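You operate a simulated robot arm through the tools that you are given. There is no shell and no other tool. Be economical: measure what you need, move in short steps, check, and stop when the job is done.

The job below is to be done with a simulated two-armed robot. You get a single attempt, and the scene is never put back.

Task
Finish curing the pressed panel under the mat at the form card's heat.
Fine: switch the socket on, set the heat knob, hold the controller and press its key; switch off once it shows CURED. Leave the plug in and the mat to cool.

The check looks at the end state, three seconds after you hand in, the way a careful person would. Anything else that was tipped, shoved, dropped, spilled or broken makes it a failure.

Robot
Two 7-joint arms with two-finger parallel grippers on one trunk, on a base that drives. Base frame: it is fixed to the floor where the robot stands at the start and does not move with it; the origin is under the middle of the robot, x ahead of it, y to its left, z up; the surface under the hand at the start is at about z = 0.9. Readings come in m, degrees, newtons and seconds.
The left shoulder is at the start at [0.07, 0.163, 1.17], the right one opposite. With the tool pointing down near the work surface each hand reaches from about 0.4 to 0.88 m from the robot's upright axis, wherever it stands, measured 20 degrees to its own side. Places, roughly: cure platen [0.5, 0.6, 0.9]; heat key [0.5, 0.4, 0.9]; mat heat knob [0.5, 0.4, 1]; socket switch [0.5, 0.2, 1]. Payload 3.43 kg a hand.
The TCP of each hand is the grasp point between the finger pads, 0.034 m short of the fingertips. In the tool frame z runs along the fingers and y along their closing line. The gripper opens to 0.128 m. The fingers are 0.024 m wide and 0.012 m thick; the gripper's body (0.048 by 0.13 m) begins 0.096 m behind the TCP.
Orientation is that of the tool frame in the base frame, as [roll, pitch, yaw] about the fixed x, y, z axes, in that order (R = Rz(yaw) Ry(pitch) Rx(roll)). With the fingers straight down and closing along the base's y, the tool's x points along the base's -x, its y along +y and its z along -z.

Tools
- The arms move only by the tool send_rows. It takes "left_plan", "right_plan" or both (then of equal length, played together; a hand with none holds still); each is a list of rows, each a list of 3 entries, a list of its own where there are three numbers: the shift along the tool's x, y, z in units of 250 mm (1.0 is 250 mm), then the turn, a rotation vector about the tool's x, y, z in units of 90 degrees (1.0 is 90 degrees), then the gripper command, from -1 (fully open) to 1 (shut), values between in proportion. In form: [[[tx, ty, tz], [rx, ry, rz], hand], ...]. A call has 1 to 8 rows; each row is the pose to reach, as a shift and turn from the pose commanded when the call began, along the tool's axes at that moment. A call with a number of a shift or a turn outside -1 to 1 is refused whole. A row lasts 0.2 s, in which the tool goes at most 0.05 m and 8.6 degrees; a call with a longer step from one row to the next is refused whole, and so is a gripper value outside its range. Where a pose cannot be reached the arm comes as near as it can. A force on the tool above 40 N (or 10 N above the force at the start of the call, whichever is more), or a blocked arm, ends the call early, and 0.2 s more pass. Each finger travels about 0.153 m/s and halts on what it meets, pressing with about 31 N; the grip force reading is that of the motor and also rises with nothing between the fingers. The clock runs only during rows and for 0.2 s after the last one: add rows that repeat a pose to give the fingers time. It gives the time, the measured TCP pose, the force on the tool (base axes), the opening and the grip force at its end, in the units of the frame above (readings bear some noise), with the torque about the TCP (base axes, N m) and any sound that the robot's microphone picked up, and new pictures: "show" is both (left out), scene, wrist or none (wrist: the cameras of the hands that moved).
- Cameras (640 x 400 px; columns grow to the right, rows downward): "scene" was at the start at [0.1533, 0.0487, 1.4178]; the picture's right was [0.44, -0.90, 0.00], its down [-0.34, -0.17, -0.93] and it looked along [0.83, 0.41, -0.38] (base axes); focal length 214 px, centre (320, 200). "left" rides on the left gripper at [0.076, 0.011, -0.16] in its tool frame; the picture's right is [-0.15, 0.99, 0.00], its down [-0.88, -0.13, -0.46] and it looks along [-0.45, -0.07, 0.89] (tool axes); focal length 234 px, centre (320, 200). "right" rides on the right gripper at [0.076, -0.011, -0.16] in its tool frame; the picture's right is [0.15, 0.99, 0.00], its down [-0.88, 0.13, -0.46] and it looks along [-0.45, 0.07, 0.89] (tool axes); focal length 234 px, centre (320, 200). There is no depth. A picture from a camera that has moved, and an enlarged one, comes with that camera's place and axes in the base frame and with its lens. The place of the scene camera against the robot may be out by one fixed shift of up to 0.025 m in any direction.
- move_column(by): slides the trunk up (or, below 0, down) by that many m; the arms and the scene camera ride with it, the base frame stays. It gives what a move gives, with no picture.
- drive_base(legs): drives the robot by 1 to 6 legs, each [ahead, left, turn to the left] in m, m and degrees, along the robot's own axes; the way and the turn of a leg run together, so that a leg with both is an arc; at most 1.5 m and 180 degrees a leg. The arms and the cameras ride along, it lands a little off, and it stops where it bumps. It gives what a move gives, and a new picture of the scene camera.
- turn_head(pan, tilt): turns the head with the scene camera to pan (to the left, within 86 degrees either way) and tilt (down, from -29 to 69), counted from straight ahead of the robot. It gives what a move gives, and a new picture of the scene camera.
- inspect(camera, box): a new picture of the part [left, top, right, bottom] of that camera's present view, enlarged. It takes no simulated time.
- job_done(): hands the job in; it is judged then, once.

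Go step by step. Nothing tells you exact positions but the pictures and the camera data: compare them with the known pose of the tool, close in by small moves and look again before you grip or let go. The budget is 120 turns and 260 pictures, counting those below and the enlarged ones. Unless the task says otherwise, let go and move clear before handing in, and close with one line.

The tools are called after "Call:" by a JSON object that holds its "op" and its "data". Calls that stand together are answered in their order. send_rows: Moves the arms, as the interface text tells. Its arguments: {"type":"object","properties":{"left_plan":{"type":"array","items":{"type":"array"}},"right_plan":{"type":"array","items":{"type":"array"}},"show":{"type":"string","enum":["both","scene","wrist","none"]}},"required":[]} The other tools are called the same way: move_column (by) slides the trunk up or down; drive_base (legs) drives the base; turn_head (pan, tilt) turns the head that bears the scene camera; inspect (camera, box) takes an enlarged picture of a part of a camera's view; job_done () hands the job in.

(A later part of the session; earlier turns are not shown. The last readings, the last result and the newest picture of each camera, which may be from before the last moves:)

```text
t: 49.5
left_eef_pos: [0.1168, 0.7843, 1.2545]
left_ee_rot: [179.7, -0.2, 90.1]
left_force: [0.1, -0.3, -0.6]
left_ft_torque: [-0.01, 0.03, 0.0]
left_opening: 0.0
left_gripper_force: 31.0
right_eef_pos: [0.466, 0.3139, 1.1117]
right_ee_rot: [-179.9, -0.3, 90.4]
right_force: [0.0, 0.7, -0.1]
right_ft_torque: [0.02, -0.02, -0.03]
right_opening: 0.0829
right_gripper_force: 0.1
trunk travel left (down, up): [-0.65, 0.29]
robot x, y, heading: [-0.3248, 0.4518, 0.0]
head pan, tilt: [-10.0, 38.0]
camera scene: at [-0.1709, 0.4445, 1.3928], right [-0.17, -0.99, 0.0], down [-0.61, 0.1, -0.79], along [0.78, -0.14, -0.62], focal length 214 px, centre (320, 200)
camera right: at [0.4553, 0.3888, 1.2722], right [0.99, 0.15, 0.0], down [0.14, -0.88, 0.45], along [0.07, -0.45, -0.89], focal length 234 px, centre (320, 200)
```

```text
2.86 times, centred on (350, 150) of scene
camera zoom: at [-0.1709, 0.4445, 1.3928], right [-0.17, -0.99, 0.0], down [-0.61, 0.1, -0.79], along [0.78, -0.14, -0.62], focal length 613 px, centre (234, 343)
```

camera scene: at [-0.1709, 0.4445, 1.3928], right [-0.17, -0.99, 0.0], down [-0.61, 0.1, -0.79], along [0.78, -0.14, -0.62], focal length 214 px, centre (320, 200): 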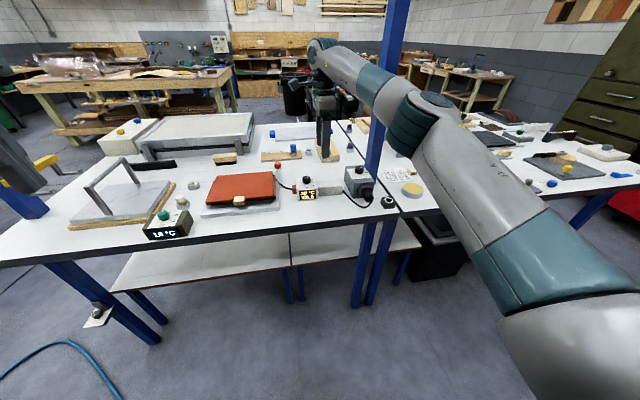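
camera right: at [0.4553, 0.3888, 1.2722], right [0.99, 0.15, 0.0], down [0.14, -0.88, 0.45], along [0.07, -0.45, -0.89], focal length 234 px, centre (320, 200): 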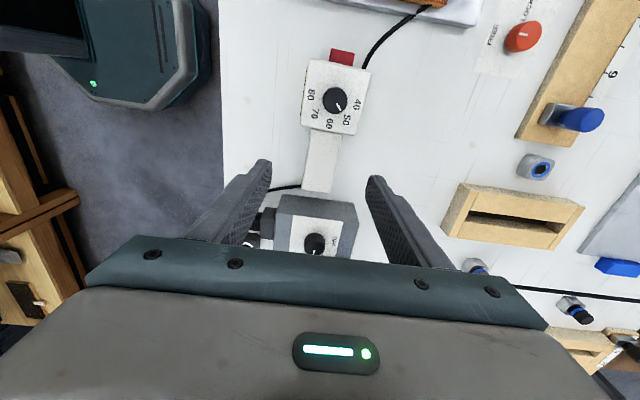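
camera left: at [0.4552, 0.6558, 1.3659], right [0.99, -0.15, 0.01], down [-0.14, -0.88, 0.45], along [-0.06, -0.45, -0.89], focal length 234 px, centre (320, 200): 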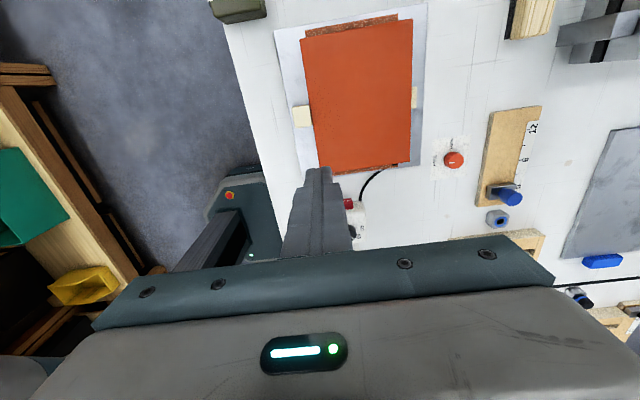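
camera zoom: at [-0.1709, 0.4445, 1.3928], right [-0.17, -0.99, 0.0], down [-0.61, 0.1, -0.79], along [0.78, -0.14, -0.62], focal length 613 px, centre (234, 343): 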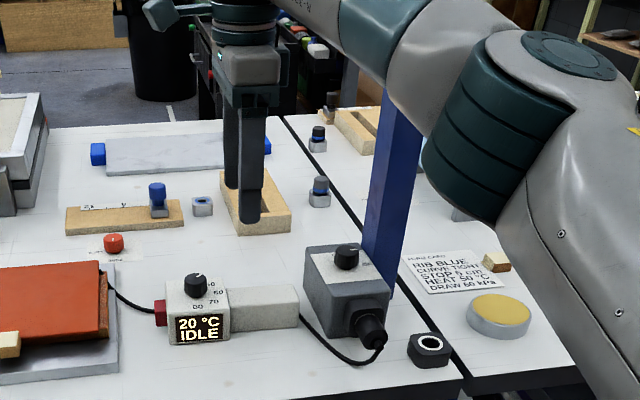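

The block spans y 0.237–0.33, centred on x = 0.474. I lower the right hand onto it at y = 0.30 with the fingers open.

Call:
{"op": "send_rows", "data": {"right_plan": [[[-0.03, 0.02, 0.12], [0, 0, 0], -0.3], [[-0.056, 0.032, 0.26], [0, 0, 0], -0.3], [[-0.056, 0.032, 0.4], [0, 0, 0], -0.3], [[-0.056, 0.032, 0.5], [0, 0, 0], -0.3], [[-0.056, 0.032, 0.58], [0, 0, 0], -0.3], [[-0.056, 0.032, 0.65], [0, 0, 0], -0.3], [[-0.056, 0.032, 0.65], [0, 0, 0], -0.3]], "show": "both"}}

Call:
{"op": "inspect", "data": {"camera": "scene", "box": [270, 120, 400, 220]}}

```text
t: 51.1
left_eef_pos: [0.1154, 0.7832, 1.2547]
left_ee_rot: [179.6, -0.1, 90.2]
left_force: [0.0, 0.4, -0.5]
left_ft_torque: [0.0, 0.01, 0.03]
left_opening: 0.0001
left_gripper_force: 30.8
right_eef_pos: [0.4731, 0.3015, 0.9479]
right_ee_rot: [-179.9, -0.2, 90.3]
right_force: [0.3, 0.0, 0.5]
right_ft_torque: [0.0, -0.01, 0.01]
right_opening: 0.0832
right_gripper_force: 0.2
trunk travel left (down, up): [-0.65, 0.29]
robot x, y, heading: [-0.3277, 0.4491, 0.6]
head pan, tilt: [-10.0, 38.0]
camera scene: at [-0.1713, 0.4439, 1.3928], right [-0.17, -0.99, 0.0], down [-0.61, 0.11, -0.79], along [0.78, -0.13, -0.62], focal length 214 px, centre (320, 200)
camera right: at [0.4622, 0.3765, 1.1085], right [0.99, 0.15, 0.0], down [0.14, -0.88, 0.45], along [0.07, -0.45, -0.89], focal length 234 px, centre (320, 200)
```

scene: 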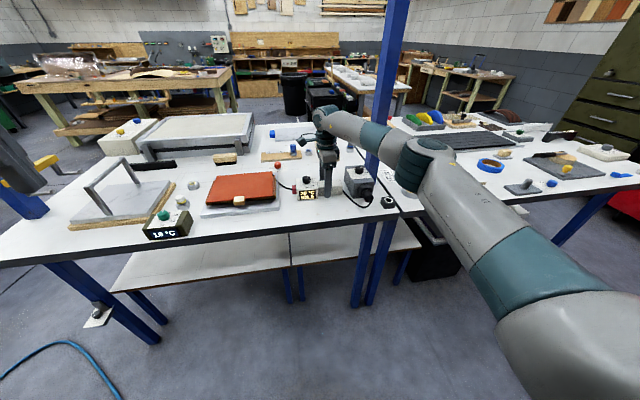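
right: 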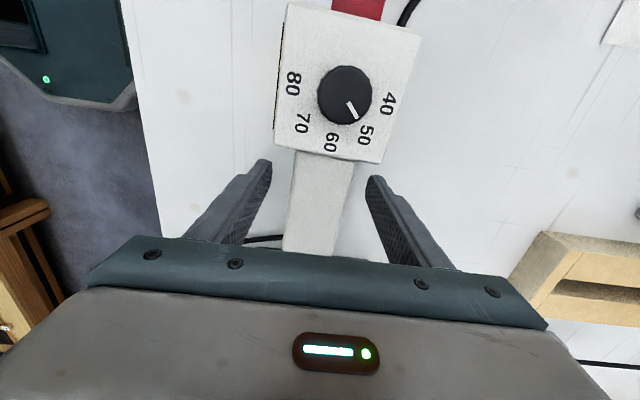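

```text
4.00 times, centred on (335, 170) of scene
camera zoom: at [-0.1713, 0.4439, 1.3928], right [-0.17, -0.99, 0.0], down [-0.61, 0.11, -0.79], along [0.78, -0.13, -0.62], focal length 858 px, centre (260, 320)
```

zoom: 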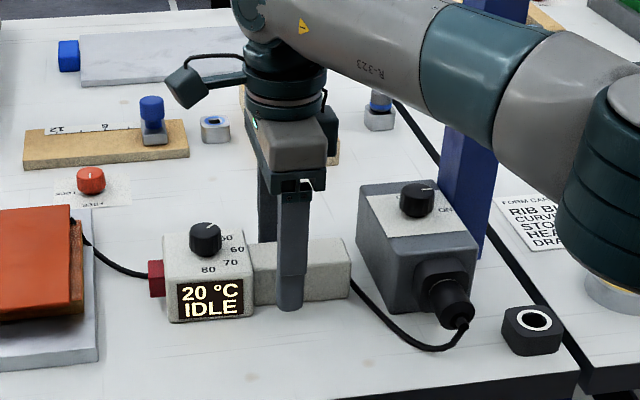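

It's nicely straddled. I close on the block.

Call:
{"op": "send_rows", "data": {"right_plan": [[[0, 0.002, 0], [0, 0, 0], 0.1], [[0, 0.002, 0], [0, 0, 0], 0.5], [[0, 0.002, 0], [0, 0, 0], 0.5]], "show": "wrist"}}

```text
t: 51.9
left_eef_pos: [0.1165, 0.7833, 1.2548]
left_ee_rot: [179.8, -0.1, 90.2]
left_force: [-0.3, 0.1, -0.3]
left_ft_torque: [-0.01, 0.02, -0.03]
left_opening: 0.0
left_gripper_force: 30.9
right_eef_pos: [0.4735, 0.3013, 0.9483]
right_ee_rot: [-180.0, -0.3, 90.3]
right_force: [1.4, 0.2, 0.2]
right_ft_torque: [0.1, -0.18, -0.09]
right_opening: 0.0462
right_gripper_force: 31.0
trunk travel left (down, up): [-0.65, 0.29]
robot x, y, heading: [-0.3239, 0.4534, 0.3]
head pan, tilt: [-10.0, 38.0]
camera right: at [0.463, 0.3763, 1.109], right [0.99, 0.15, 0.0], down [0.14, -0.88, 0.45], along [0.07, -0.44, -0.89], focal length 234 px, centre (320, 200)
```

right: 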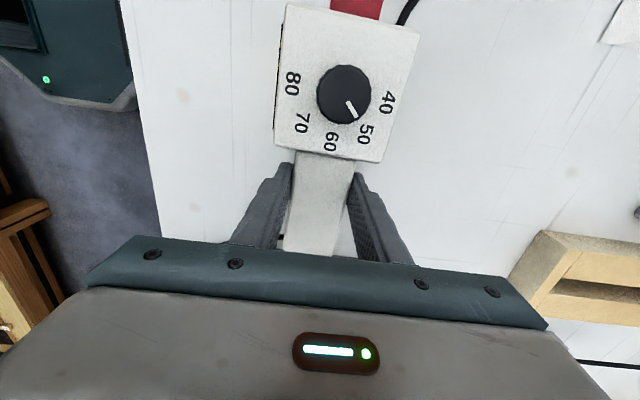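

It's held firmly (46 mm). Now the left hand, fingers closed and tilted 20° toward −y, approaches the key's outer side, staying high first.

Call:
{"op": "send_rows", "data": {"left_plan": [[[-0.1, 0.12, 0], [0, -0.03, 0], 1], [[-0.2, 0.24, 0], [0, -0.06, 0], 1], [[-0.3, 0.36, 0], [0, -0.09, 0], 1], [[-0.4, 0.48, 0], [0, -0.12, 0], 1], [[-0.5, 0.6, 0], [0, -0.15, 0], 1], [[-0.6, 0.72, 0], [0, -0.18, 0], 1], [[-0.7, 0.84, 0], [0, -0.21, 0], 1], [[-0.8, 0.96, 0], [0, -0.222, 0], 1]], "show": "scene"}}

```text
t: 53.7
left_eef_pos: [0.3245, 0.6354, 1.2576]
left_ee_rot: [179.5, 19.1, 90.1]
left_force: [0.1, 0.7, 0.3]
left_ft_torque: [0.03, -0.04, 0.03]
left_opening: 0.0
left_gripper_force: 30.8
left hand out of reach, approached as far as the arm can: row 7, 8
right_eef_pos: [0.4728, 0.3016, 0.9481]
right_ee_rot: [180.0, -0.4, 90.5]
right_force: [0.8, 0.9, 1.1]
right_ft_torque: [0.44, -0.13, -0.02]
right_opening: 0.0455
right_gripper_force: 31.0
trunk travel left (down, up): [-0.65, 0.29]
robot x, y, heading: [-0.3257, 0.4506, 0.3]
head pan, tilt: [-10.0, 38.0]
camera scene: at [-0.1717, 0.4437, 1.3928], right [-0.17, -0.99, 0.0], down [-0.61, 0.1, -0.79], along [0.78, -0.13, -0.62], focal length 214 px, centre (320, 200)
```

scene: 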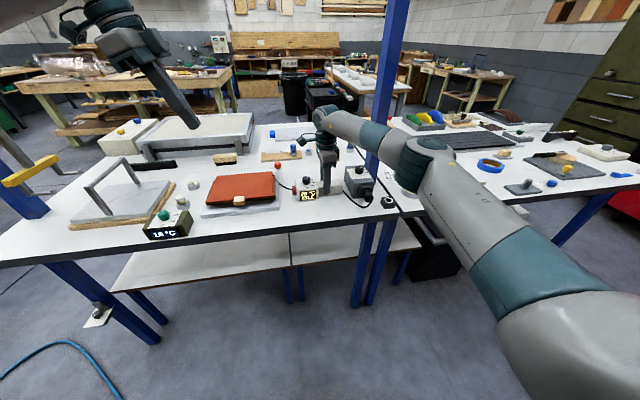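

The left wrist reaches its limit at this yaw as well. A closed fist can press from any yaw, so I'll return it to the natural yaw (180) and tilt from there.

Call:
{"op": "send_rows", "data": {"left_plan": [[[0, 0, 0], [0, 0.08, 0], 1], [[0, 0, 0], [0, 0.16, 0], 1], [[0, 0, 0], [0, 0.212, 0], 1]], "show": "none"}}

Call:
{"op": "send_rows", "data": {"left_plan": [[[0, 0, 0], [0, 0, -0.09], 1], [[0, 0, 0], [0, 0, -0.18], 1], [[0, 0, 0], [0, 0, -0.27], 1], [[0, 0, 0], [0, 0, -0.36], 1], [[0, 0, 0], [0, 0, -0.45], 1], [[0, 0, 0], [0, 0, -0.54], 1], [[0, 0, 0], [0, 0, -0.63], 1], [[0, 0, 0], [0, 0, -0.72], 1]], "show": "none"}}

Call:
{"op": "send_rows", "data": {"left_plan": [[[0, 0, 0], [0, 0, -0.09], 1], [[0, 0, 0], [0, 0, -0.18], 1], [[0, 0, 0], [0, 0, -0.27], 1]], "show": "scene"}}

```text
t: 54.5
left_eef_pos: [0.2881, 0.6785, 1.254]
left_ee_rot: [179.5, 0.7, 90.1]
left_force: [-0.4, 0.6, 0.2]
left_ft_torque: [0.02, -0.05, 0.01]
left_opening: 0.0001
left_gripper_force: 31.5
left hand out of reach, approached as far as the arm can: row 1, 2, 3
right_eef_pos: [0.4723, 0.3023, 0.9477]
right_ee_rot: [-180.0, -0.3, 90.3]
right_force: [-0.7, 0.1, 0.7]
right_ft_torque: [-0.15, -0.05, -0.01]
right_opening: 0.0457
right_gripper_force: 31.4
trunk travel left (down, up): [-0.65, 0.29]
robot x, y, heading: [-0.3236, 0.4498, 0.2]
head pan, tilt: [-10.0, 38.0]
```

```text
t: 56.3
left_eef_pos: [0.2894, 0.6772, 1.2569]
left_ee_rot: [-179.6, 0.6, 155.1]
left_force: [0.3, -0.6, -0.6]
left_ft_torque: [0.01, -0.02, 0.02]
left_opening: 0.0001
left_gripper_force: 31.5
right_eef_pos: [0.473, 0.3017, 0.9493]
right_ee_rot: [-179.9, -0.4, 90.3]
right_force: [-0.2, -0.8, -1.0]
right_ft_torque: [0.13, -0.09, 0.04]
right_opening: 0.0458
right_gripper_force: 31.3
trunk travel left (down, up): [-0.65, 0.29]
robot x, y, heading: [-0.3303, 0.4474, -0.0]
head pan, tilt: [-10.0, 38.0]
```

```text
t: 57.1
left_eef_pos: [0.2888, 0.6781, 1.256]
left_ee_rot: [-179.3, 0.4, 179.3]
left_force: [0.5, -0.2, 0.7]
left_ft_torque: [0.0, -0.02, 0.01]
left_opening: 0.0
left_gripper_force: 31.2
left hand out of reach, approached as far as the arm can: row 3
right_eef_pos: [0.4723, 0.3006, 0.9494]
right_ee_rot: [-179.9, -0.4, 90.3]
right_force: [-0.2, 1.3, 0.2]
right_ft_torque: [-0.16, -0.06, 0.0]
right_opening: 0.0456
right_gripper_force: 31.0
trunk travel left (down, up): [-0.65, 0.29]
robot x, y, heading: [-0.3252, 0.452, 0.2]
head pan, tilt: [-10.0, 38.0]
camera scene: at [-0.1716, 0.4435, 1.3928], right [-0.17, -0.99, 0.0], down [-0.61, 0.11, -0.79], along [0.78, -0.13, -0.62], focal length 214 px, centre (320, 200)
```

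scene: 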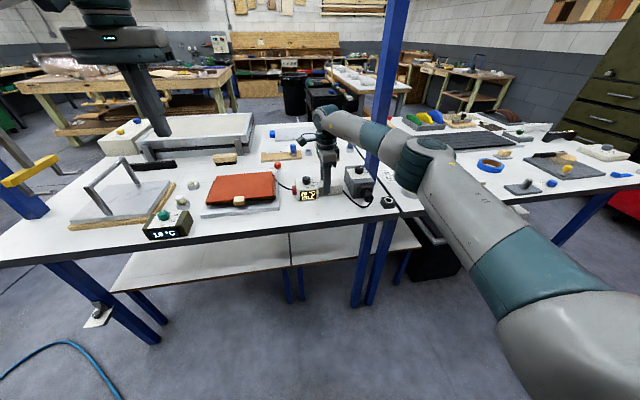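

The limit was probably just the height (arm extension), so I lower while moving toward the key and tilting 20°.

Call:
{"op": "send_rows", "data": {"left_plan": [[[0, -0.06, 0.12], [0.03, 0, 0], 1], [[0, -0.12, 0.26], [0.06, 0, 0], 1], [[-0.04, -0.2, 0.38], [0.09, 0, 0], 1], [[-0.14, -0.3, 0.45], [0.12, 0, 0], 1], [[-0.24, -0.4, 0.5], [0.15, 0, 0], 1], [[-0.35, -0.5, 0.52], [0.18, 0, 0], 1], [[-0.46, -0.6, 0.54], [0.21, 0, 0], 1], [[-0.56, -0.7, 0.56], [0.222, 0, 0], 1]], "show": "both"}}

```text
t: 58.9
left_eef_pos: [0.3404, 0.5884, 1.1163]
left_ee_rot: [-159.1, 0.5, 179.3]
left_force: [0.6, 1.3, -0.9]
left_ft_torque: [0.02, 0.02, -0.01]
left_opening: 0.0
left_gripper_force: 30.7
left hand out of reach, approached as far as the arm can: row 4, 5, 6, 7, 8
right_eef_pos: [0.4728, 0.3018, 0.9492]
right_ee_rot: [-180.0, -0.5, 90.3]
right_force: [0.4, 0.4, 0.8]
right_ft_torque: [0.09, -0.07, 0.06]
right_opening: 0.0455
right_gripper_force: 30.6
trunk travel left (down, up): [-0.65, 0.29]
robot x, y, heading: [-0.3263, 0.4509, 0.2]
head pan, tilt: [-10.0, 38.0]
camera scene: at [-0.171, 0.4438, 1.3928], right [-0.17, -0.99, 0.0], down [-0.61, 0.11, -0.79], along [0.78, -0.13, -0.62], focal length 214 px, centre (320, 200)
camera left: at [0.2642, 0.6564, 1.261], right [0.16, 0.92, -0.35], down [0.88, 0.03, 0.48], along [0.45, -0.39, -0.8], focal length 234 px, centre (320, 200)
```

scene: 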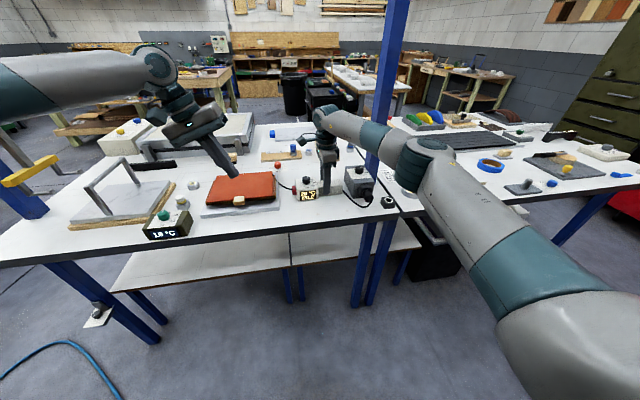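
left: 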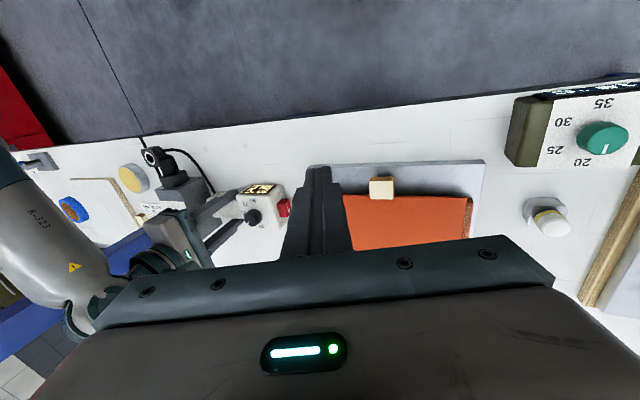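

The left arm's configuration is limited in this direction, mirroring what happened on the right. Turning the left hand counterclockwise should free it. I untilt, then turn to about −135°.

Call:
{"op": "send_rows", "data": {"left_plan": [[[0, 0, 0], [-0.08, 0, 0], 1], [[0, 0, 0], [-0.16, 0, 0], 1], [[0, 0, 0], [-0.222, 0, 0], 1]], "show": "none"}}

Call:
{"op": "send_rows", "data": {"left_plan": [[[0, 0, 0], [0, 0, -0.09], 1], [[0, 0, 0], [0, 0, -0.18], 1], [[0, 0, 0], [0, 0, -0.27], 1], [[0, 0, 0], [0, 0, -0.36], 1], [[0, 0, 0], [0, 0, -0.45], 1], [[0, 0, 0], [0, 0, -0.5], 1]], "show": "none"}}

```text
t: 59.7
left_eef_pos: [0.3006, 0.6329, 1.1093]
left_ee_rot: [-179.2, 0.4, 179.2]
left_force: [-0.1, 0.4, -1.0]
left_ft_torque: [-0.02, -0.01, -0.02]
left_opening: 0.0001
left_gripper_force: 31.1
left hand out of reach, approached as far as the arm can: row 1, 2, 3
right_eef_pos: [0.4737, 0.3013, 0.9482]
right_ee_rot: [-179.9, -0.4, 90.3]
right_force: [-0.9, 0.4, -0.4]
right_ft_torque: [0.09, -0.1, 0.02]
right_opening: 0.0456
right_gripper_force: 31.2
trunk travel left (down, up): [-0.65, 0.29]
robot x, y, heading: [-0.3272, 0.4502, 0.1]
head pan, tilt: [-10.0, 38.0]
```

```text
t: 61.1
left_eef_pos: [0.2999, 0.6314, 1.1087]
left_ee_rot: [-179.2, -0.3, -135.7]
left_force: [0.2, -0.1, 0.5]
left_ft_torque: [-0.03, 0.01, 0.01]
left_opening: 0.0001
left_gripper_force: 31.0
right_eef_pos: [0.4737, 0.3012, 0.9483]
right_ee_rot: [-179.9, -0.4, 90.3]
right_force: [-0.6, 0.3, 1.0]
right_ft_torque: [-0.01, -0.14, 0.01]
right_opening: 0.0457
right_gripper_force: 31.3
trunk travel left (down, up): [-0.65, 0.29]
robot x, y, heading: [-0.3277, 0.4473, 0.2]
head pan, tilt: [-10.0, 38.0]
```

Call:
{"op": "send_rows", "data": {"left_plan": [[[-0.016, -0.107, 0], [0.02, 0.02, 0], 1], [[-0.032, -0.214, 0], [0.04, 0.04, 0], 1], [[-0.048, -0.32, 0], [0.06, 0.06, 0], 1], [[-0.064, -0.428, 0], [0.08, 0.08, 0], 1], [[-0.08, -0.535, 0], [0.1, 0.1, 0], 1], [[-0.096, -0.64, 0], [0.12, 0.12, 0], 1], [[-0.112, -0.75, 0], [0.14, 0.14, 0], 1], [[-0.127, -0.855, 0], [0.157, 0.157, 0], 1]], "show": "both"}}

```text
t: 62.9
left_eef_pos: [0.3537, 0.6035, 1.109]
left_ee_rot: [-164.6, -14.1, -137.8]
left_force: [-0.2, 0.0, 0.0]
left_ft_torque: [-0.02, 0.01, -0.02]
left_opening: 0.0
left_gripper_force: 31.4
left hand out of reach, approached as far as the arm can: row 1, 2, 3, 4, 5, 6, 7, 8
right_eef_pos: [0.4739, 0.301, 0.9482]
right_ee_rot: [-180.0, -0.4, 90.2]
right_force: [-0.2, -0.1, 0.6]
right_ft_torque: [-0.06, -0.07, -0.01]
right_opening: 0.0456
right_gripper_force: 31.0
trunk travel left (down, up): [-0.65, 0.29]
robot x, y, heading: [-0.324, 0.4501, 0.5]
head pan, tilt: [-10.0, 38.0]
camera scene: at [-0.171, 0.4437, 1.3928], right [-0.17, -0.99, 0.0], down [-0.61, 0.11, -0.79], along [0.78, -0.13, -0.62], focal length 214 px, centre (320, 200)
camera left: at [0.2905, 0.6174, 1.2751], right [-0.58, 0.76, -0.29], down [0.72, 0.65, 0.25], along [0.37, -0.07, -0.93], focal length 234 px, centre (320, 200)
```

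scene: 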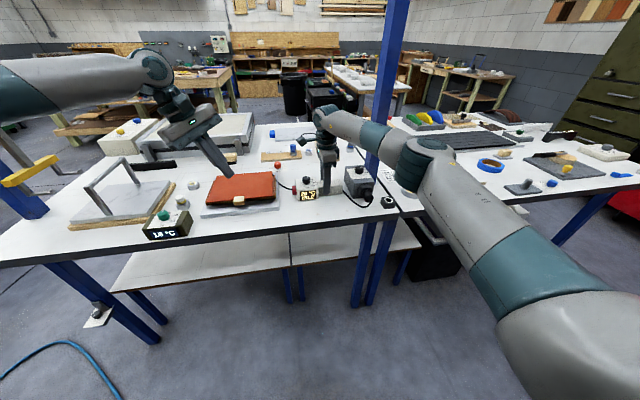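
left: 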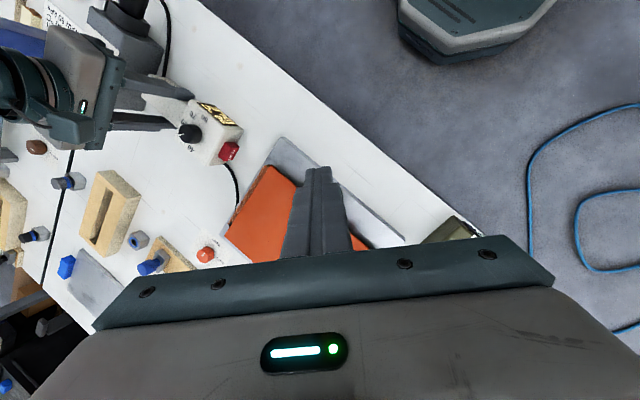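

The left can't extend inward at this height. I try lower and with more tilt, which keeps the wrist further out to the left.

Call:
{"op": "send_rows", "data": {"left_plan": [[[-0.025, 0.025, 0.09], [0.04, 0.04, 0], 1], [[-0.05, 0.05, 0.18], [0.08, 0.08, 0], 1], [[-0.067, 0.069, 0.263], [0.12, 0.12, 0], 1], [[-0.082, -0.05, 0.29], [0.16, 0.16, 0], 1], [[-0.097, -0.17, 0.32], [0.196, 0.196, 0], 1], [[-0.112, -0.29, 0.345], [0.196, 0.196, 0], 1], [[-0.127, -0.41, 0.37], [0.196, 0.196, 0], 1], [[-0.142, -0.53, 0.4], [0.196, 0.196, 0], 1]], "show": "both"}}

```text
t: 64.7
left_eef_pos: [0.3714, 0.5617, 1.0667]
left_ee_rot: [-143.8, -30.0, -145.9]
left_force: [-0.1, -0.3, -1.1]
left_ft_torque: [-0.01, 0.01, 0.01]
left_opening: 0.0
left_gripper_force: 31.0
left hand out of reach, approached as far as the arm can: row 4, 5, 6, 7, 8
right_eef_pos: [0.4728, 0.3008, 0.9492]
right_ee_rot: [-179.9, -0.3, 90.4]
right_force: [-0.1, 0.1, -0.2]
right_ft_torque: [0.07, -0.09, 0.04]
right_opening: 0.0455
right_gripper_force: 31.1
trunk travel left (down, up): [-0.65, 0.29]
robot x, y, heading: [-0.3275, 0.4512, 0.2]
head pan, tilt: [-10.0, 38.0]
camera scene: at [-0.1711, 0.4437, 1.3928], right [-0.17, -0.99, 0.0], down [-0.61, 0.11, -0.79], along [0.78, -0.13, -0.62], focal length 214 px, centre (320, 200)
camera left: at [0.3103, 0.6431, 1.2111], right [-0.58, 0.57, -0.58], down [0.72, 0.69, -0.06], along [0.37, -0.45, -0.81], focal length 234 px, centre (320, 200)
```

scene: 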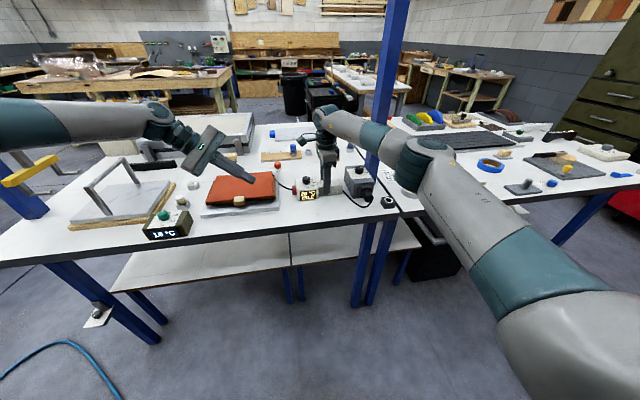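
left: 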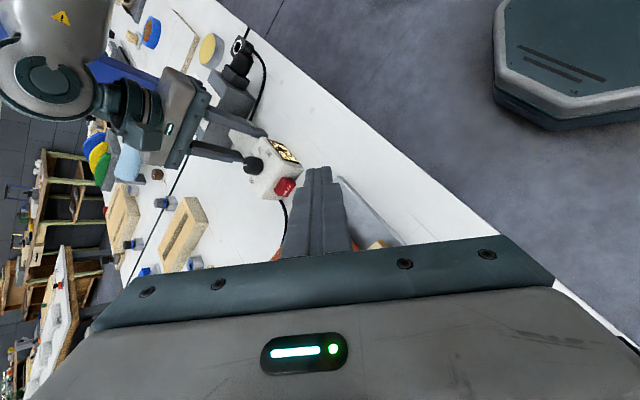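

Progress is marginal. A better stance is to turn the robot about 30° to the right and stand further left, so the right elbow swings away from the post and both hands work near the centre. First I release and retract the right hand, and lift the left.

Call:
{"op": "send_rows", "data": {"right_plan": [[[0, 0, 0], [0, 0, 0], -0.3], [[0, 0, 0], [0, 0, 0], -0.3], [[0, 0, -0.15], [0, 0, 0], -0.3], [[0, 0, -0.33], [0, 0, 0], -0.3], [[0, 0, -0.5], [0, 0, 0], -0.3], [[0, 0, -0.68], [0, 0, 0], -0.3], [[0, -0.1, -0.8], [0, 0, 0], -0.3], [[0, -0.28, -0.84], [0, 0, 0], -0.3]], "left_plan": [[[0, 0, -0.1], [-0.03, -0.03, 0], 1], [[0, 0, -0.2], [-0.06, -0.06, 0], 1], [[0, 0, -0.3], [-0.09, -0.09, 0], 1], [[0, 0, -0.4], [-0.12, -0.12, 0], 1], [[0, 0, -0.5], [-0.16, -0.16, 0], 1], [[0, 0, -0.55], [-0.2, -0.2, 0], 1], [[0, 0, -0.55], [-0.24, -0.24, 0], 1], [[0, 0, -0.55], [-0.28, -0.28, 0], 1]], "show": "scene"}}

Call:
{"op": "send_rows", "data": {"right_plan": [[[0, -0.15, 0], [0, 0, 0], -0.3], [[0, -0.33, 0], [0, 0, 0], -0.3], [[0, -0.5, 0], [0, 0, 0], -0.3], [[0, -0.68, 0], [0, 0, 0], -0.3], [[0, -0.86, 0], [0, 0, 0], -0.3], [[0, -1.0, 0], [0, 0, 0], -0.3]], "show": "scene"}}

Call:
{"op": "inspect", "data": {"camera": "scene", "box": [270, 150, 400, 220]}}

```text
t: 66.5
left_eef_pos: [0.3579, 0.6656, 1.157]
left_ee_rot: [-172.5, -6.5, -136.3]
left_force: [-1.0, -0.6, 0.6]
left_ft_torque: [0.0, -0.01, 0.01]
left_opening: 0.0
left_gripper_force: 30.2
left hand out of reach, approached as far as the arm can: row 7, 8
right_eef_pos: [0.401, 0.2971, 1.1608]
right_ee_rot: [-180.0, -0.5, 90.3]
right_force: [0.4, -1.2, 0.5]
right_ft_torque: [0.01, -0.04, 0.01]
right_opening: 0.0829
right_gripper_force: 0.0
trunk travel left (down, up): [-0.65, 0.29]
robot x, y, heading: [-0.3281, 0.4521, 0.3]
head pan, tilt: [-10.0, 38.0]
camera scene: at [-0.1734, 0.4414, 1.3931], right [-0.17, -0.99, 0.0], down [-0.61, 0.11, -0.79], along [0.78, -0.13, -0.61], focal length 214 px, centre (320, 200)
```

scene: 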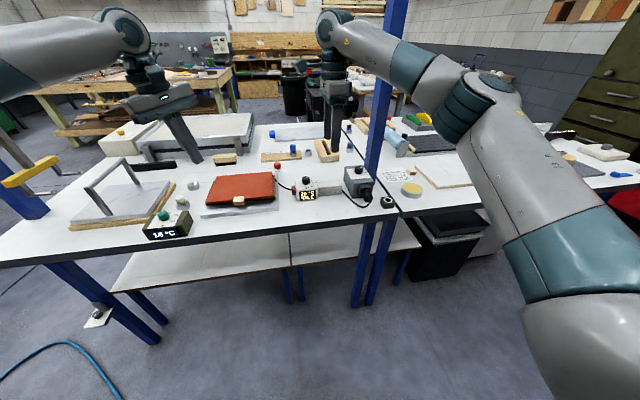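

```text
t: 67.9
left_eef_pos: [0.3595, 0.6671, 1.1561]
left_ee_rot: [-172.5, -6.8, -136.4]
left_force: [0.0, 0.3, -0.2]
left_ft_torque: [-0.02, 0.03, -0.03]
left_opening: 0.0
left_gripper_force: 30.8
right_eef_pos: [0.1536, 0.2978, 1.1611]
right_ee_rot: [-179.8, -0.4, 90.3]
right_force: [-0.3, 0.5, 0.8]
right_ft_torque: [-0.02, -0.03, -0.03]
right_opening: 0.0831
right_gripper_force: 0.1
trunk travel left (down, up): [-0.65, 0.29]
robot x, y, heading: [-0.3269, 0.4514, 0.2]
head pan, tilt: [-10.0, 38.0]
camera scene: at [-0.1716, 0.4437, 1.3929], right [-0.17, -0.99, 0.0], down [-0.61, 0.11, -0.79], along [0.78, -0.13, -0.62], focal length 214 px, centre (320, 200)
```

scene: 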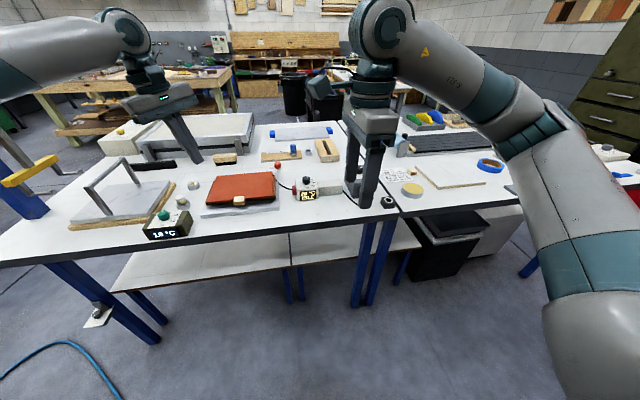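

```text
4.92 times, centred on (335, 185) of scene
camera zoom: at [-0.1716, 0.4437, 1.3929], right [-0.17, -0.99, 0.0], down [-0.61, 0.11, -0.79], along [0.78, -0.13, -0.62], focal length 1056 px, centre (246, 274)
```

zoom: 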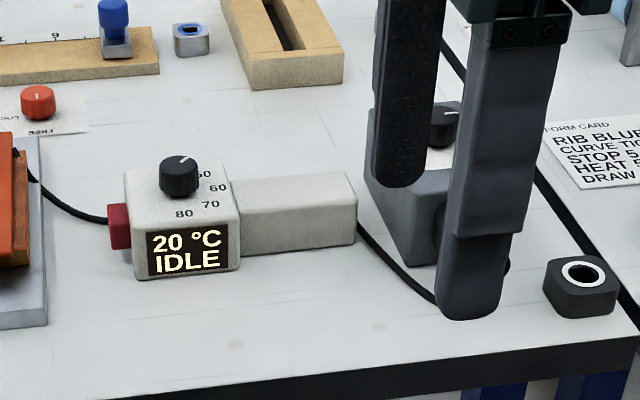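

The controller is undisturbed. Now I turn 30° right and move to the new stance.

Call:
{"op": "drive_base", "data": {"legs": [[0, 0, -30]]}}

Call:
{"op": "drive_base", "data": {"legs": [[0.138, 0.311, 0]]}}

```text
t: 69.8
left_eef_pos: [0.3766, 0.297, 1.1553]
left_ee_rot: [-172.5, -6.8, -166.1]
left_force: [-0.9, -0.5, 0.1]
left_ft_torque: [-0.06, 0.03, -0.04]
left_opening: 0.0001
left_gripper_force: 31.1
right_eef_pos: [0.0144, 0.0811, 1.1617]
right_ee_rot: [-179.9, -0.4, 60.5]
right_force: [0.4, 0.1, 0.3]
right_ft_torque: [0.0, 0.03, 0.01]
right_opening: 0.0832
right_gripper_force: 0.1
trunk travel left (down, up): [-0.65, 0.29]
robot x, y, heading: [-0.3241, 0.4519, -29.8]
head pan, tilt: [-10.0, 38.0]
camera scene: at [-0.1963, 0.3783, 1.3928], right [-0.64, -0.77, 0.0], down [-0.47, 0.39, -0.79], along [0.61, -0.5, -0.62], focal length 214 px, centre (320, 200)
```

scene: 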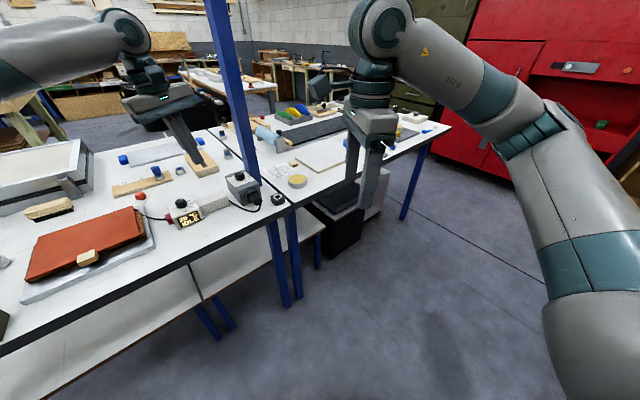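

```text
t: 72.0
left_eef_pos: [0.65, 0.506, 1.157]
left_ee_rot: [-172.3, -6.8, -165.6]
left_force: [0.5, -0.1, 0.6]
left_ft_torque: [0.0, -0.01, 0.01]
left_opening: 0.0
left_gripper_force: 30.7
right_eef_pos: [0.2904, 0.2856, 1.1601]
right_ee_rot: [-179.9, -0.4, 61.0]
right_force: [-0.7, -1.2, -0.1]
right_ft_torque: [0.02, 0.01, -0.01]
right_opening: 0.0832
right_gripper_force: 0.1
trunk travel left (down, up): [-0.65, 0.29]
robot x, y, heading: [-0.0568, 0.6529, -29.3]
head pan, tilt: [-10.0, 38.0]
camera scene: at [0.0759, 0.5823, 1.3928], right [-0.63, -0.78, 0.0], down [-0.48, 0.39, -0.79], along [0.61, -0.5, -0.62], focal length 214 px, centre (320, 200)
```

scene: 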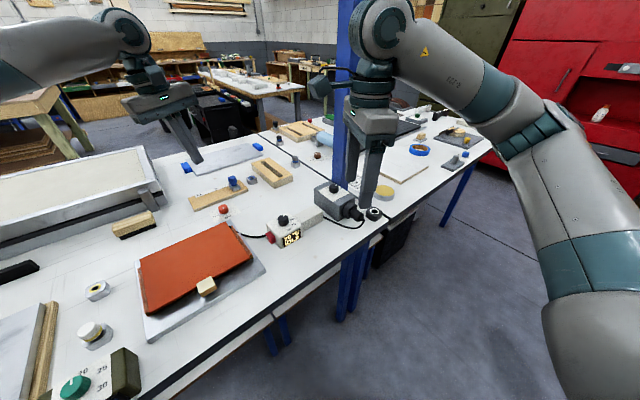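

Now I bring the left hand over toward the key, staying high, to test its reach in this stance.

Call:
{"op": "send_rows", "data": {"left_plan": [[[0.12, 0.02, 0.05], [0.03, 0, 0], 1], [[0.25, 0.04, 0.1], [0.06, 0, 0], 1], [[0.38, 0.06, 0.15], [0.09, -0.01, 0], 1], [[0.51, 0.08, 0.2], [0.12, -0.015, 0], 1], [[0.61, 0.1, 0.26], [0.129, -0.017, 0], 1], [[0.68, 0.109, 0.32], [0.129, -0.017, 0], 1], [[0.68, 0.109, 0.32], [0.129, -0.017, 0], 1]], "show": "both"}}

```text
t: 73.6
left_eef_pos: [0.4726, 0.4793, 1.0932]
left_ee_rot: [-160.8, -5.3, -165.4]
left_force: [0.1, -0.2, 0.5]
left_ft_torque: [0.03, -0.01, -0.01]
left_opening: 0.0
left_gripper_force: 31.1
right_eef_pos: [0.2911, 0.2851, 1.1609]
right_ee_rot: [-179.9, -0.4, 61.0]
right_force: [0.3, -0.7, -0.1]
right_ft_torque: [0.0, 0.0, 0.0]
right_opening: 0.0834
right_gripper_force: 0.1
trunk travel left (down, up): [-0.65, 0.29]
robot x, y, heading: [-0.052, 0.6525, -28.8]
head pan, tilt: [-10.0, 38.0]
camera scene: at [0.0757, 0.5827, 1.3929], right [-0.63, -0.78, 0.0], down [-0.48, 0.39, -0.79], along [0.61, -0.5, -0.62], focal length 214 px, centre (320, 200)
camera left: at [0.3973, 0.5233, 1.2479], right [-0.13, 0.93, -0.34], down [0.88, 0.26, 0.39], along [0.45, -0.25, -0.86], focal length 234 px, centre (320, 200)
```

scene: 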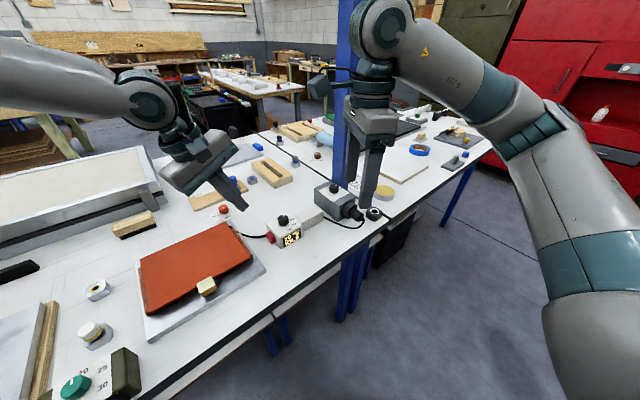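
left: 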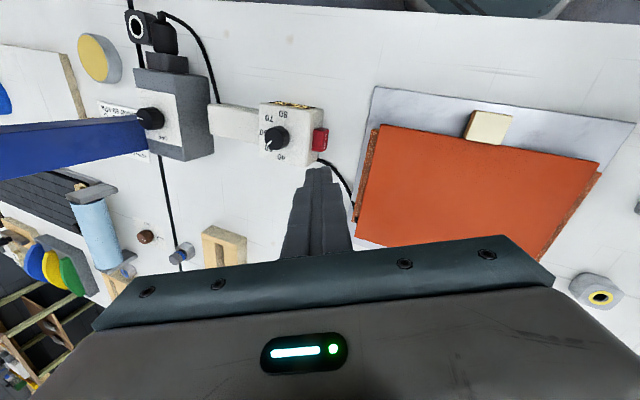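

The left reaches comfortably here. I back it off 6 cm and bring the right hand to the block again.

Call:
{"op": "send_rows", "data": {"left_plan": [[[-0.03, 0.11, -0.04], [0, 0, 0], 1], [[-0.06, 0.217, -0.082], [0, 0, 0], 1], [[-0.06, 0.217, -0.082], [0, 0, 0], 1], [[-0.06, 0.217, -0.082], [0, 0, 0], 1], [[-0.06, 0.217, -0.082], [0, 0, 0], 1], [[-0.06, 0.217, -0.082], [0, 0, 0], 1]], "right_plan": [[[0.04, 0.06, 0.02], [0, 0, -0.06], -0.3], [[0.1, 0.16, 0.05], [0, 0, -0.12], -0.3], [[0.18, 0.27, 0.1], [0, 0, -0.18], -0.3], [[0.26, 0.39, 0.14], [0, 0, -0.24], -0.3], [[0.34, 0.51, 0.18], [0, 0, -0.3], -0.3], [[0.408, 0.611, 0.2], [0, 0, -0.325], -0.3]], "show": "both"}}

Call:
{"op": "inspect", "data": {"camera": "right", "box": [250, 60, 410, 200]}}

```text
t: 75.0
left_eef_pos: [0.4732, 0.5402, 1.0925]
left_ee_rot: [-160.8, -5.4, -165.4]
left_force: [0.4, 0.2, 0.9]
left_ft_torque: [-0.01, -0.01, -0.03]
left_opening: 0.0
left_gripper_force: 30.4
right_eef_pos: [0.4742, 0.301, 1.1111]
right_ee_rot: [-180.0, -0.3, 90.3]
right_force: [-0.2, 0.0, 0.8]
right_ft_torque: [0.0, -0.01, 0.0]
right_opening: 0.0831
right_gripper_force: 0.1
trunk travel left (down, up): [-0.65, 0.29]
robot x, y, heading: [-0.053, 0.6557, -29.0]
head pan, tilt: [-10.0, 38.0]
camera scene: at [0.0773, 0.5828, 1.3927], right [-0.63, -0.78, 0.0], down [-0.48, 0.39, -0.79], along [0.61, -0.5, -0.62], focal length 214 px, centre (320, 200)
camera right: at [0.4638, 0.3759, 1.2708], right [0.99, 0.15, 0.0], down [0.14, -0.88, 0.45], along [0.07, -0.45, -0.89], focal length 234 px, centre (320, 200)
camera left: at [0.3975, 0.5839, 1.2476], right [-0.13, 0.93, -0.34], down [0.88, 0.26, 0.39], along [0.45, -0.25, -0.86], focal length 234 px, centre (320, 200)
```

scene: 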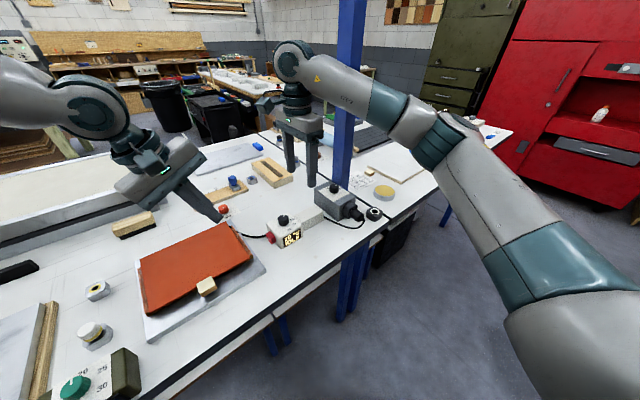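
right: 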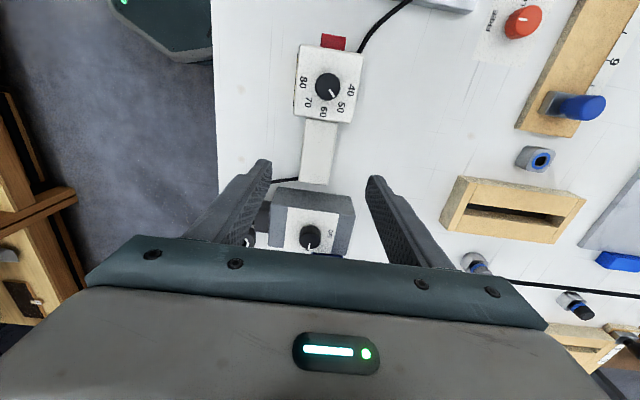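
left: 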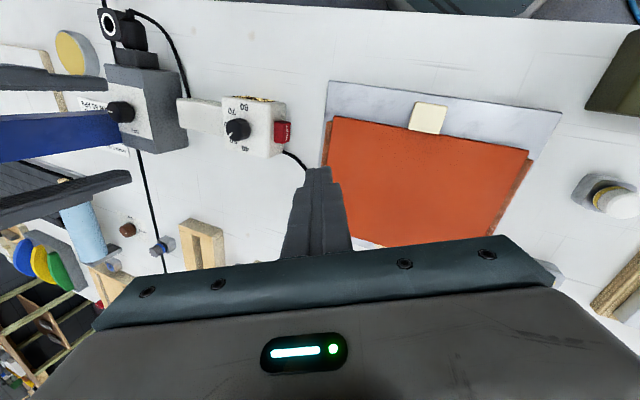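

```text
2.86 times, centred on (330, 130) of right
camera zoom: at [0.4638, 0.3759, 1.2708], right [0.99, 0.15, 0.0], down [0.14, -0.88, 0.45], along [0.07, -0.45, -0.89], focal length 669 px, centre (291, 400)
```

zoom: 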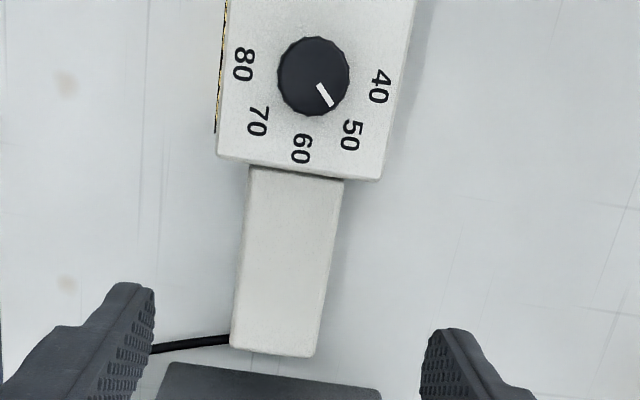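

Same place as before with plenty of arm margin. I descend and grip the block.

Call:
{"op": "send_rows", "data": {"right_plan": [[[0, 0, 0.15], [0, 0, 0], -0.3], [[0, 0, 0.3], [0, 0, 0], -0.3], [[0, 0, 0.44], [0, 0, 0], -0.3], [[0, 0, 0.56], [0, 0, 0], -0.3], [[0, 0, 0.648], [0, 0, 0], -0.3], [[0, 0, 0.648], [0, 0, 0], 0.1], [[0, 0, 0.648], [0, 0, 0], 0.5], [[0, 0, 0.648], [0, 0, 0], 0.5]], "show": "scene"}}

Call:
{"op": "inspect", "data": {"camera": "scene", "box": [220, 170, 380, 270]}}

Call:
{"op": "inspect", "data": {"camera": "left", "box": [200, 80, 360, 190]}}

```text
t: 76.8
left_eef_pos: [0.4726, 0.5398, 1.0924]
left_ee_rot: [-160.8, -5.3, -165.3]
left_force: [-0.5, -0.1, -0.7]
left_ft_torque: [0.02, 0.0, 0.04]
left_opening: 0.0
left_gripper_force: 31.1
right_eef_pos: [0.4743, 0.3034, 0.9463]
right_ee_rot: [179.8, -0.4, 90.4]
right_force: [-0.8, 0.8, 0.9]
right_ft_torque: [-0.03, -0.04, 0.03]
right_opening: 0.0455
right_gripper_force: 30.8
trunk travel left (down, up): [-0.65, 0.29]
robot x, y, heading: [-0.053, 0.6498, -29.2]
head pan, tilt: [-10.0, 38.0]
camera scene: at [0.0763, 0.5824, 1.3928], right [-0.63, -0.78, 0.0], down [-0.48, 0.39, -0.79], along [0.61, -0.5, -0.62], focal length 214 px, centre (320, 200)
```

scene: 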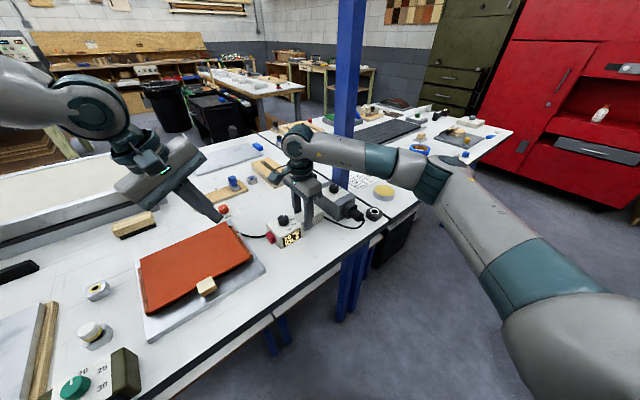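

```text
4.00 times, centred on (300, 220) of scene
camera zoom: at [0.0763, 0.5824, 1.3928], right [-0.63, -0.78, 0.0], down [-0.48, 0.39, -0.79], along [0.61, -0.5, -0.62], focal length 858 px, centre (400, 120)
```

zoom: 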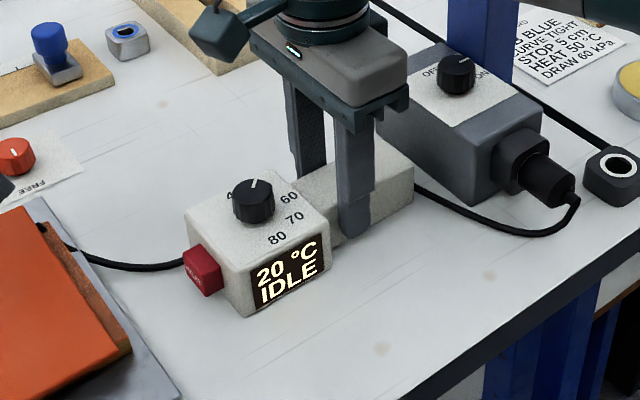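

```text
3.64 times, centred on (280, 135) of left
camera zoom: at [0.3966, 0.5836, 1.2479], right [-0.13, 0.93, -0.34], down [0.88, 0.26, 0.39], along [0.45, -0.25, -0.86], focal length 852 px, centre (466, 436)
```

zoom: 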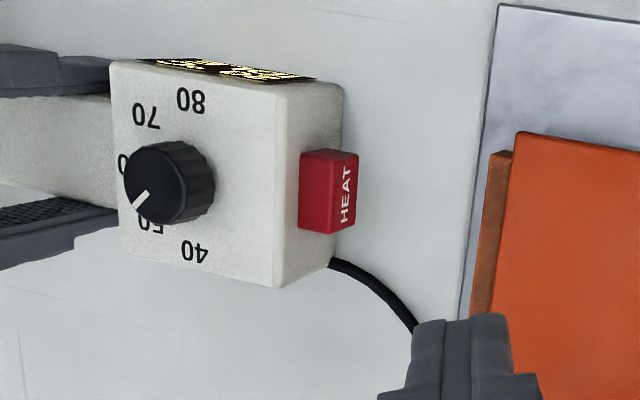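

The block is gripped and the HEAT key's outer face is clearly visible, centred at about (0.473, 0.426, 0.928). I bring the left fingertips in above the gap between the key and the plate.

Call:
{"op": "send_rows", "data": {"left_plan": [[[0.02, -0.09, 0.08], [0, 0, 0], 1], [[0.04, -0.18, 0.16], [0, 0, 0], 1], [[0.055, -0.244, 0.227], [0, 0, 0], 1], [[0.045, -0.21, 0.33], [0, 0, 0], 1], [[0.035, -0.17, 0.43], [0, 0, 0], 1], [[0.035, -0.17, 0.43], [0, 0, 0], 1]], "show": "both"}}

Call:
{"op": "inspect", "data": {"camera": "scene", "box": [220, 170, 380, 270]}}

Call:
{"op": "inspect", "data": {"camera": "left", "box": [240, 80, 400, 190]}}

```text
t: 78.2
left_eef_pos: [0.4771, 0.4613, 1.0083]
left_ee_rot: [-160.8, -5.4, -165.2]
left_force: [-0.4, 0.0, -0.5]
left_ft_torque: [-0.02, -0.04, -0.01]
left_opening: 0.0
left_gripper_force: 31.9
right_eef_pos: [0.4732, 0.3033, 0.9469]
right_ee_rot: [179.9, -0.4, 90.3]
right_force: [-0.8, 0.3, 0.3]
right_ft_torque: [-0.1, -0.04, 0.01]
right_opening: 0.0456
right_gripper_force: 31.1
trunk travel left (down, up): [-0.65, 0.29]
robot x, y, heading: [-0.0546, 0.6522, -29.2]
head pan, tilt: [-10.0, 38.0]
camera scene: at [0.0758, 0.5822, 1.3928], right [-0.63, -0.78, 0.0], down [-0.48, 0.39, -0.79], along [0.61, -0.5, -0.62], focal length 214 px, centre (320, 200)
camera left: at [0.4005, 0.5045, 1.1618], right [-0.13, 0.93, -0.34], down [0.88, 0.26, 0.39], along [0.45, -0.25, -0.86], focal length 234 px, centre (320, 200)
```

scene: 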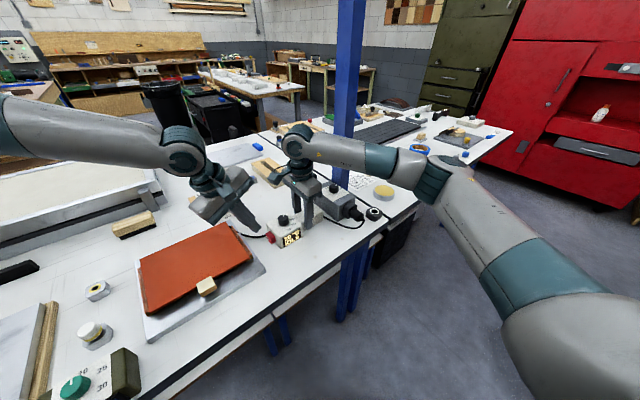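
left: 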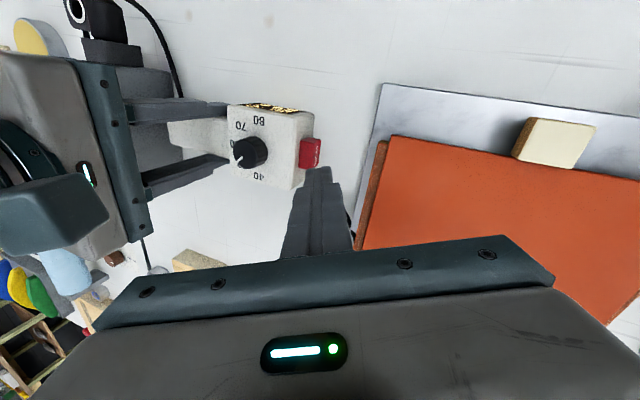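

```text
4.00 times, centred on (300, 220) of scene
camera zoom: at [0.0758, 0.5822, 1.3928], right [-0.63, -0.78, 0.0], down [-0.48, 0.39, -0.79], along [0.61, -0.5, -0.62], focal length 858 px, centre (400, 120)
```

zoom: 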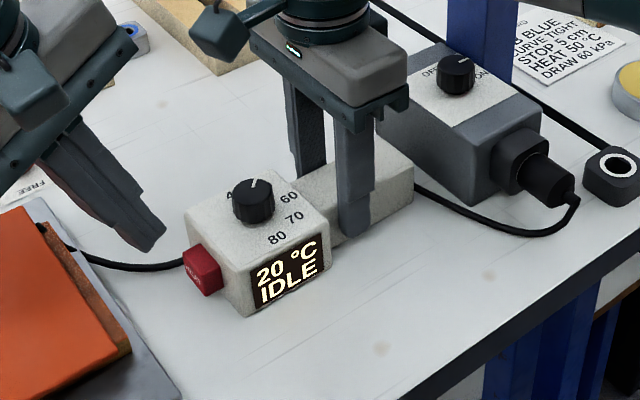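

```text
3.64 times, centred on (320, 135) of left
camera zoom: at [0.4005, 0.5045, 1.1618], right [-0.13, 0.93, -0.34], down [0.88, 0.26, 0.39], along [0.45, -0.25, -0.86], focal length 852 px, centre (320, 436)
```

zoom: 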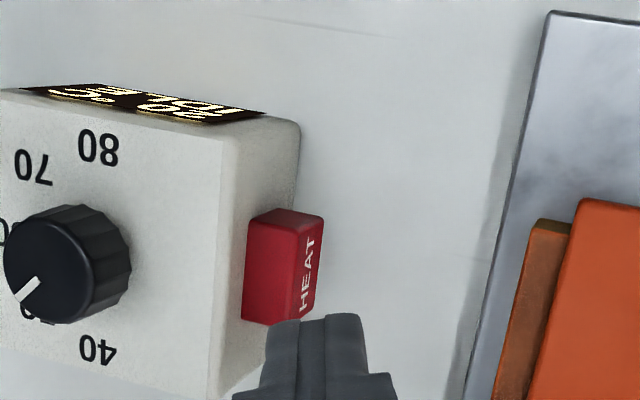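

Aligned. I go down beside the key.

Call:
{"op": "send_rows", "data": {"left_plan": [[[-0.006, 0.022, 0.064], [0, 0, 0], 1], [[-0.012, 0.045, 0.128], [0, 0, 0], 1], [[-0.019, 0.067, 0.192], [0, 0, 0], 1], [[-0.019, 0.067, 0.192], [0, 0, 0], 1]], "show": "none"}}

Call:
{"op": "inspect", "data": {"camera": "scene", "box": [220, 190, 320, 260]}}

Call:
{"op": "inspect", "data": {"camera": "left", "box": [240, 80, 400, 190]}}

```text
t: 79.2
left_eef_pos: [0.4746, 0.4614, 0.9573]
left_ee_rot: [-160.9, -5.3, -165.3]
left_force: [-0.3, 0.2, 0.0]
left_ft_torque: [0.02, -0.01, -0.02]
left_opening: 0.0001
left_gripper_force: 30.9
right_eef_pos: [0.4742, 0.3039, 0.9463]
right_ee_rot: [180.0, -0.4, 90.4]
right_force: [0.7, 0.1, -0.6]
right_ft_torque: [-0.15, -0.04, -0.01]
right_opening: 0.0455
right_gripper_force: 31.2
trunk travel left (down, up): [-0.65, 0.29]
robot x, y, heading: [-0.0551, 0.6527, -29.2]
head pan, tilt: [-10.0, 38.0]
```

```text
5.71 times, centred on (270, 225) of scene
camera zoom: at [0.0761, 0.5823, 1.3928], right [-0.63, -0.78, 0.0], down [-0.48, 0.39, -0.79], along [0.61, -0.5, -0.62], focal length 1226 px, centre (606, 57)
```

zoom: 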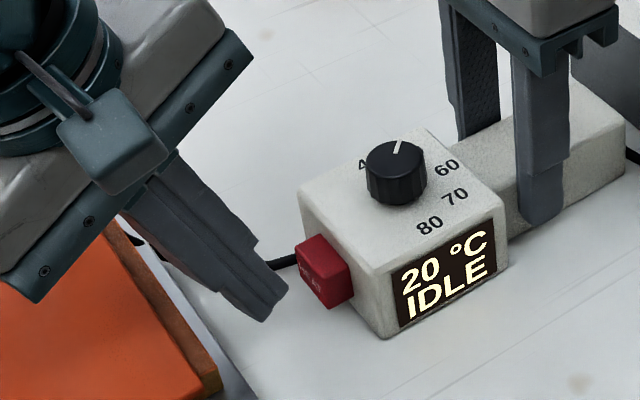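

```text
3.64 times, centred on (320, 135) of left
camera zoom: at [0.3993, 0.5057, 1.1111], right [-0.13, 0.93, -0.34], down [0.88, 0.26, 0.39], along [0.45, -0.25, -0.86], focal length 852 px, centre (320, 436)
```

zoom: 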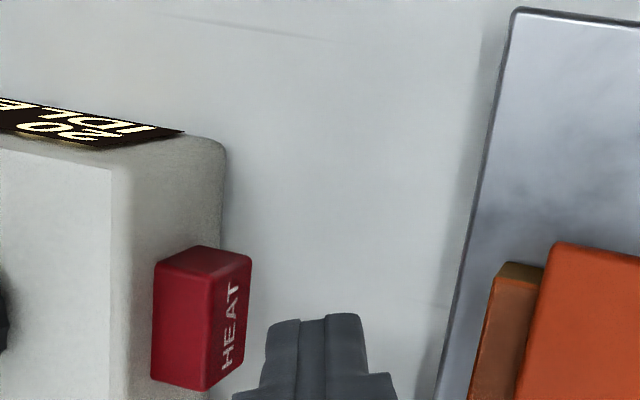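

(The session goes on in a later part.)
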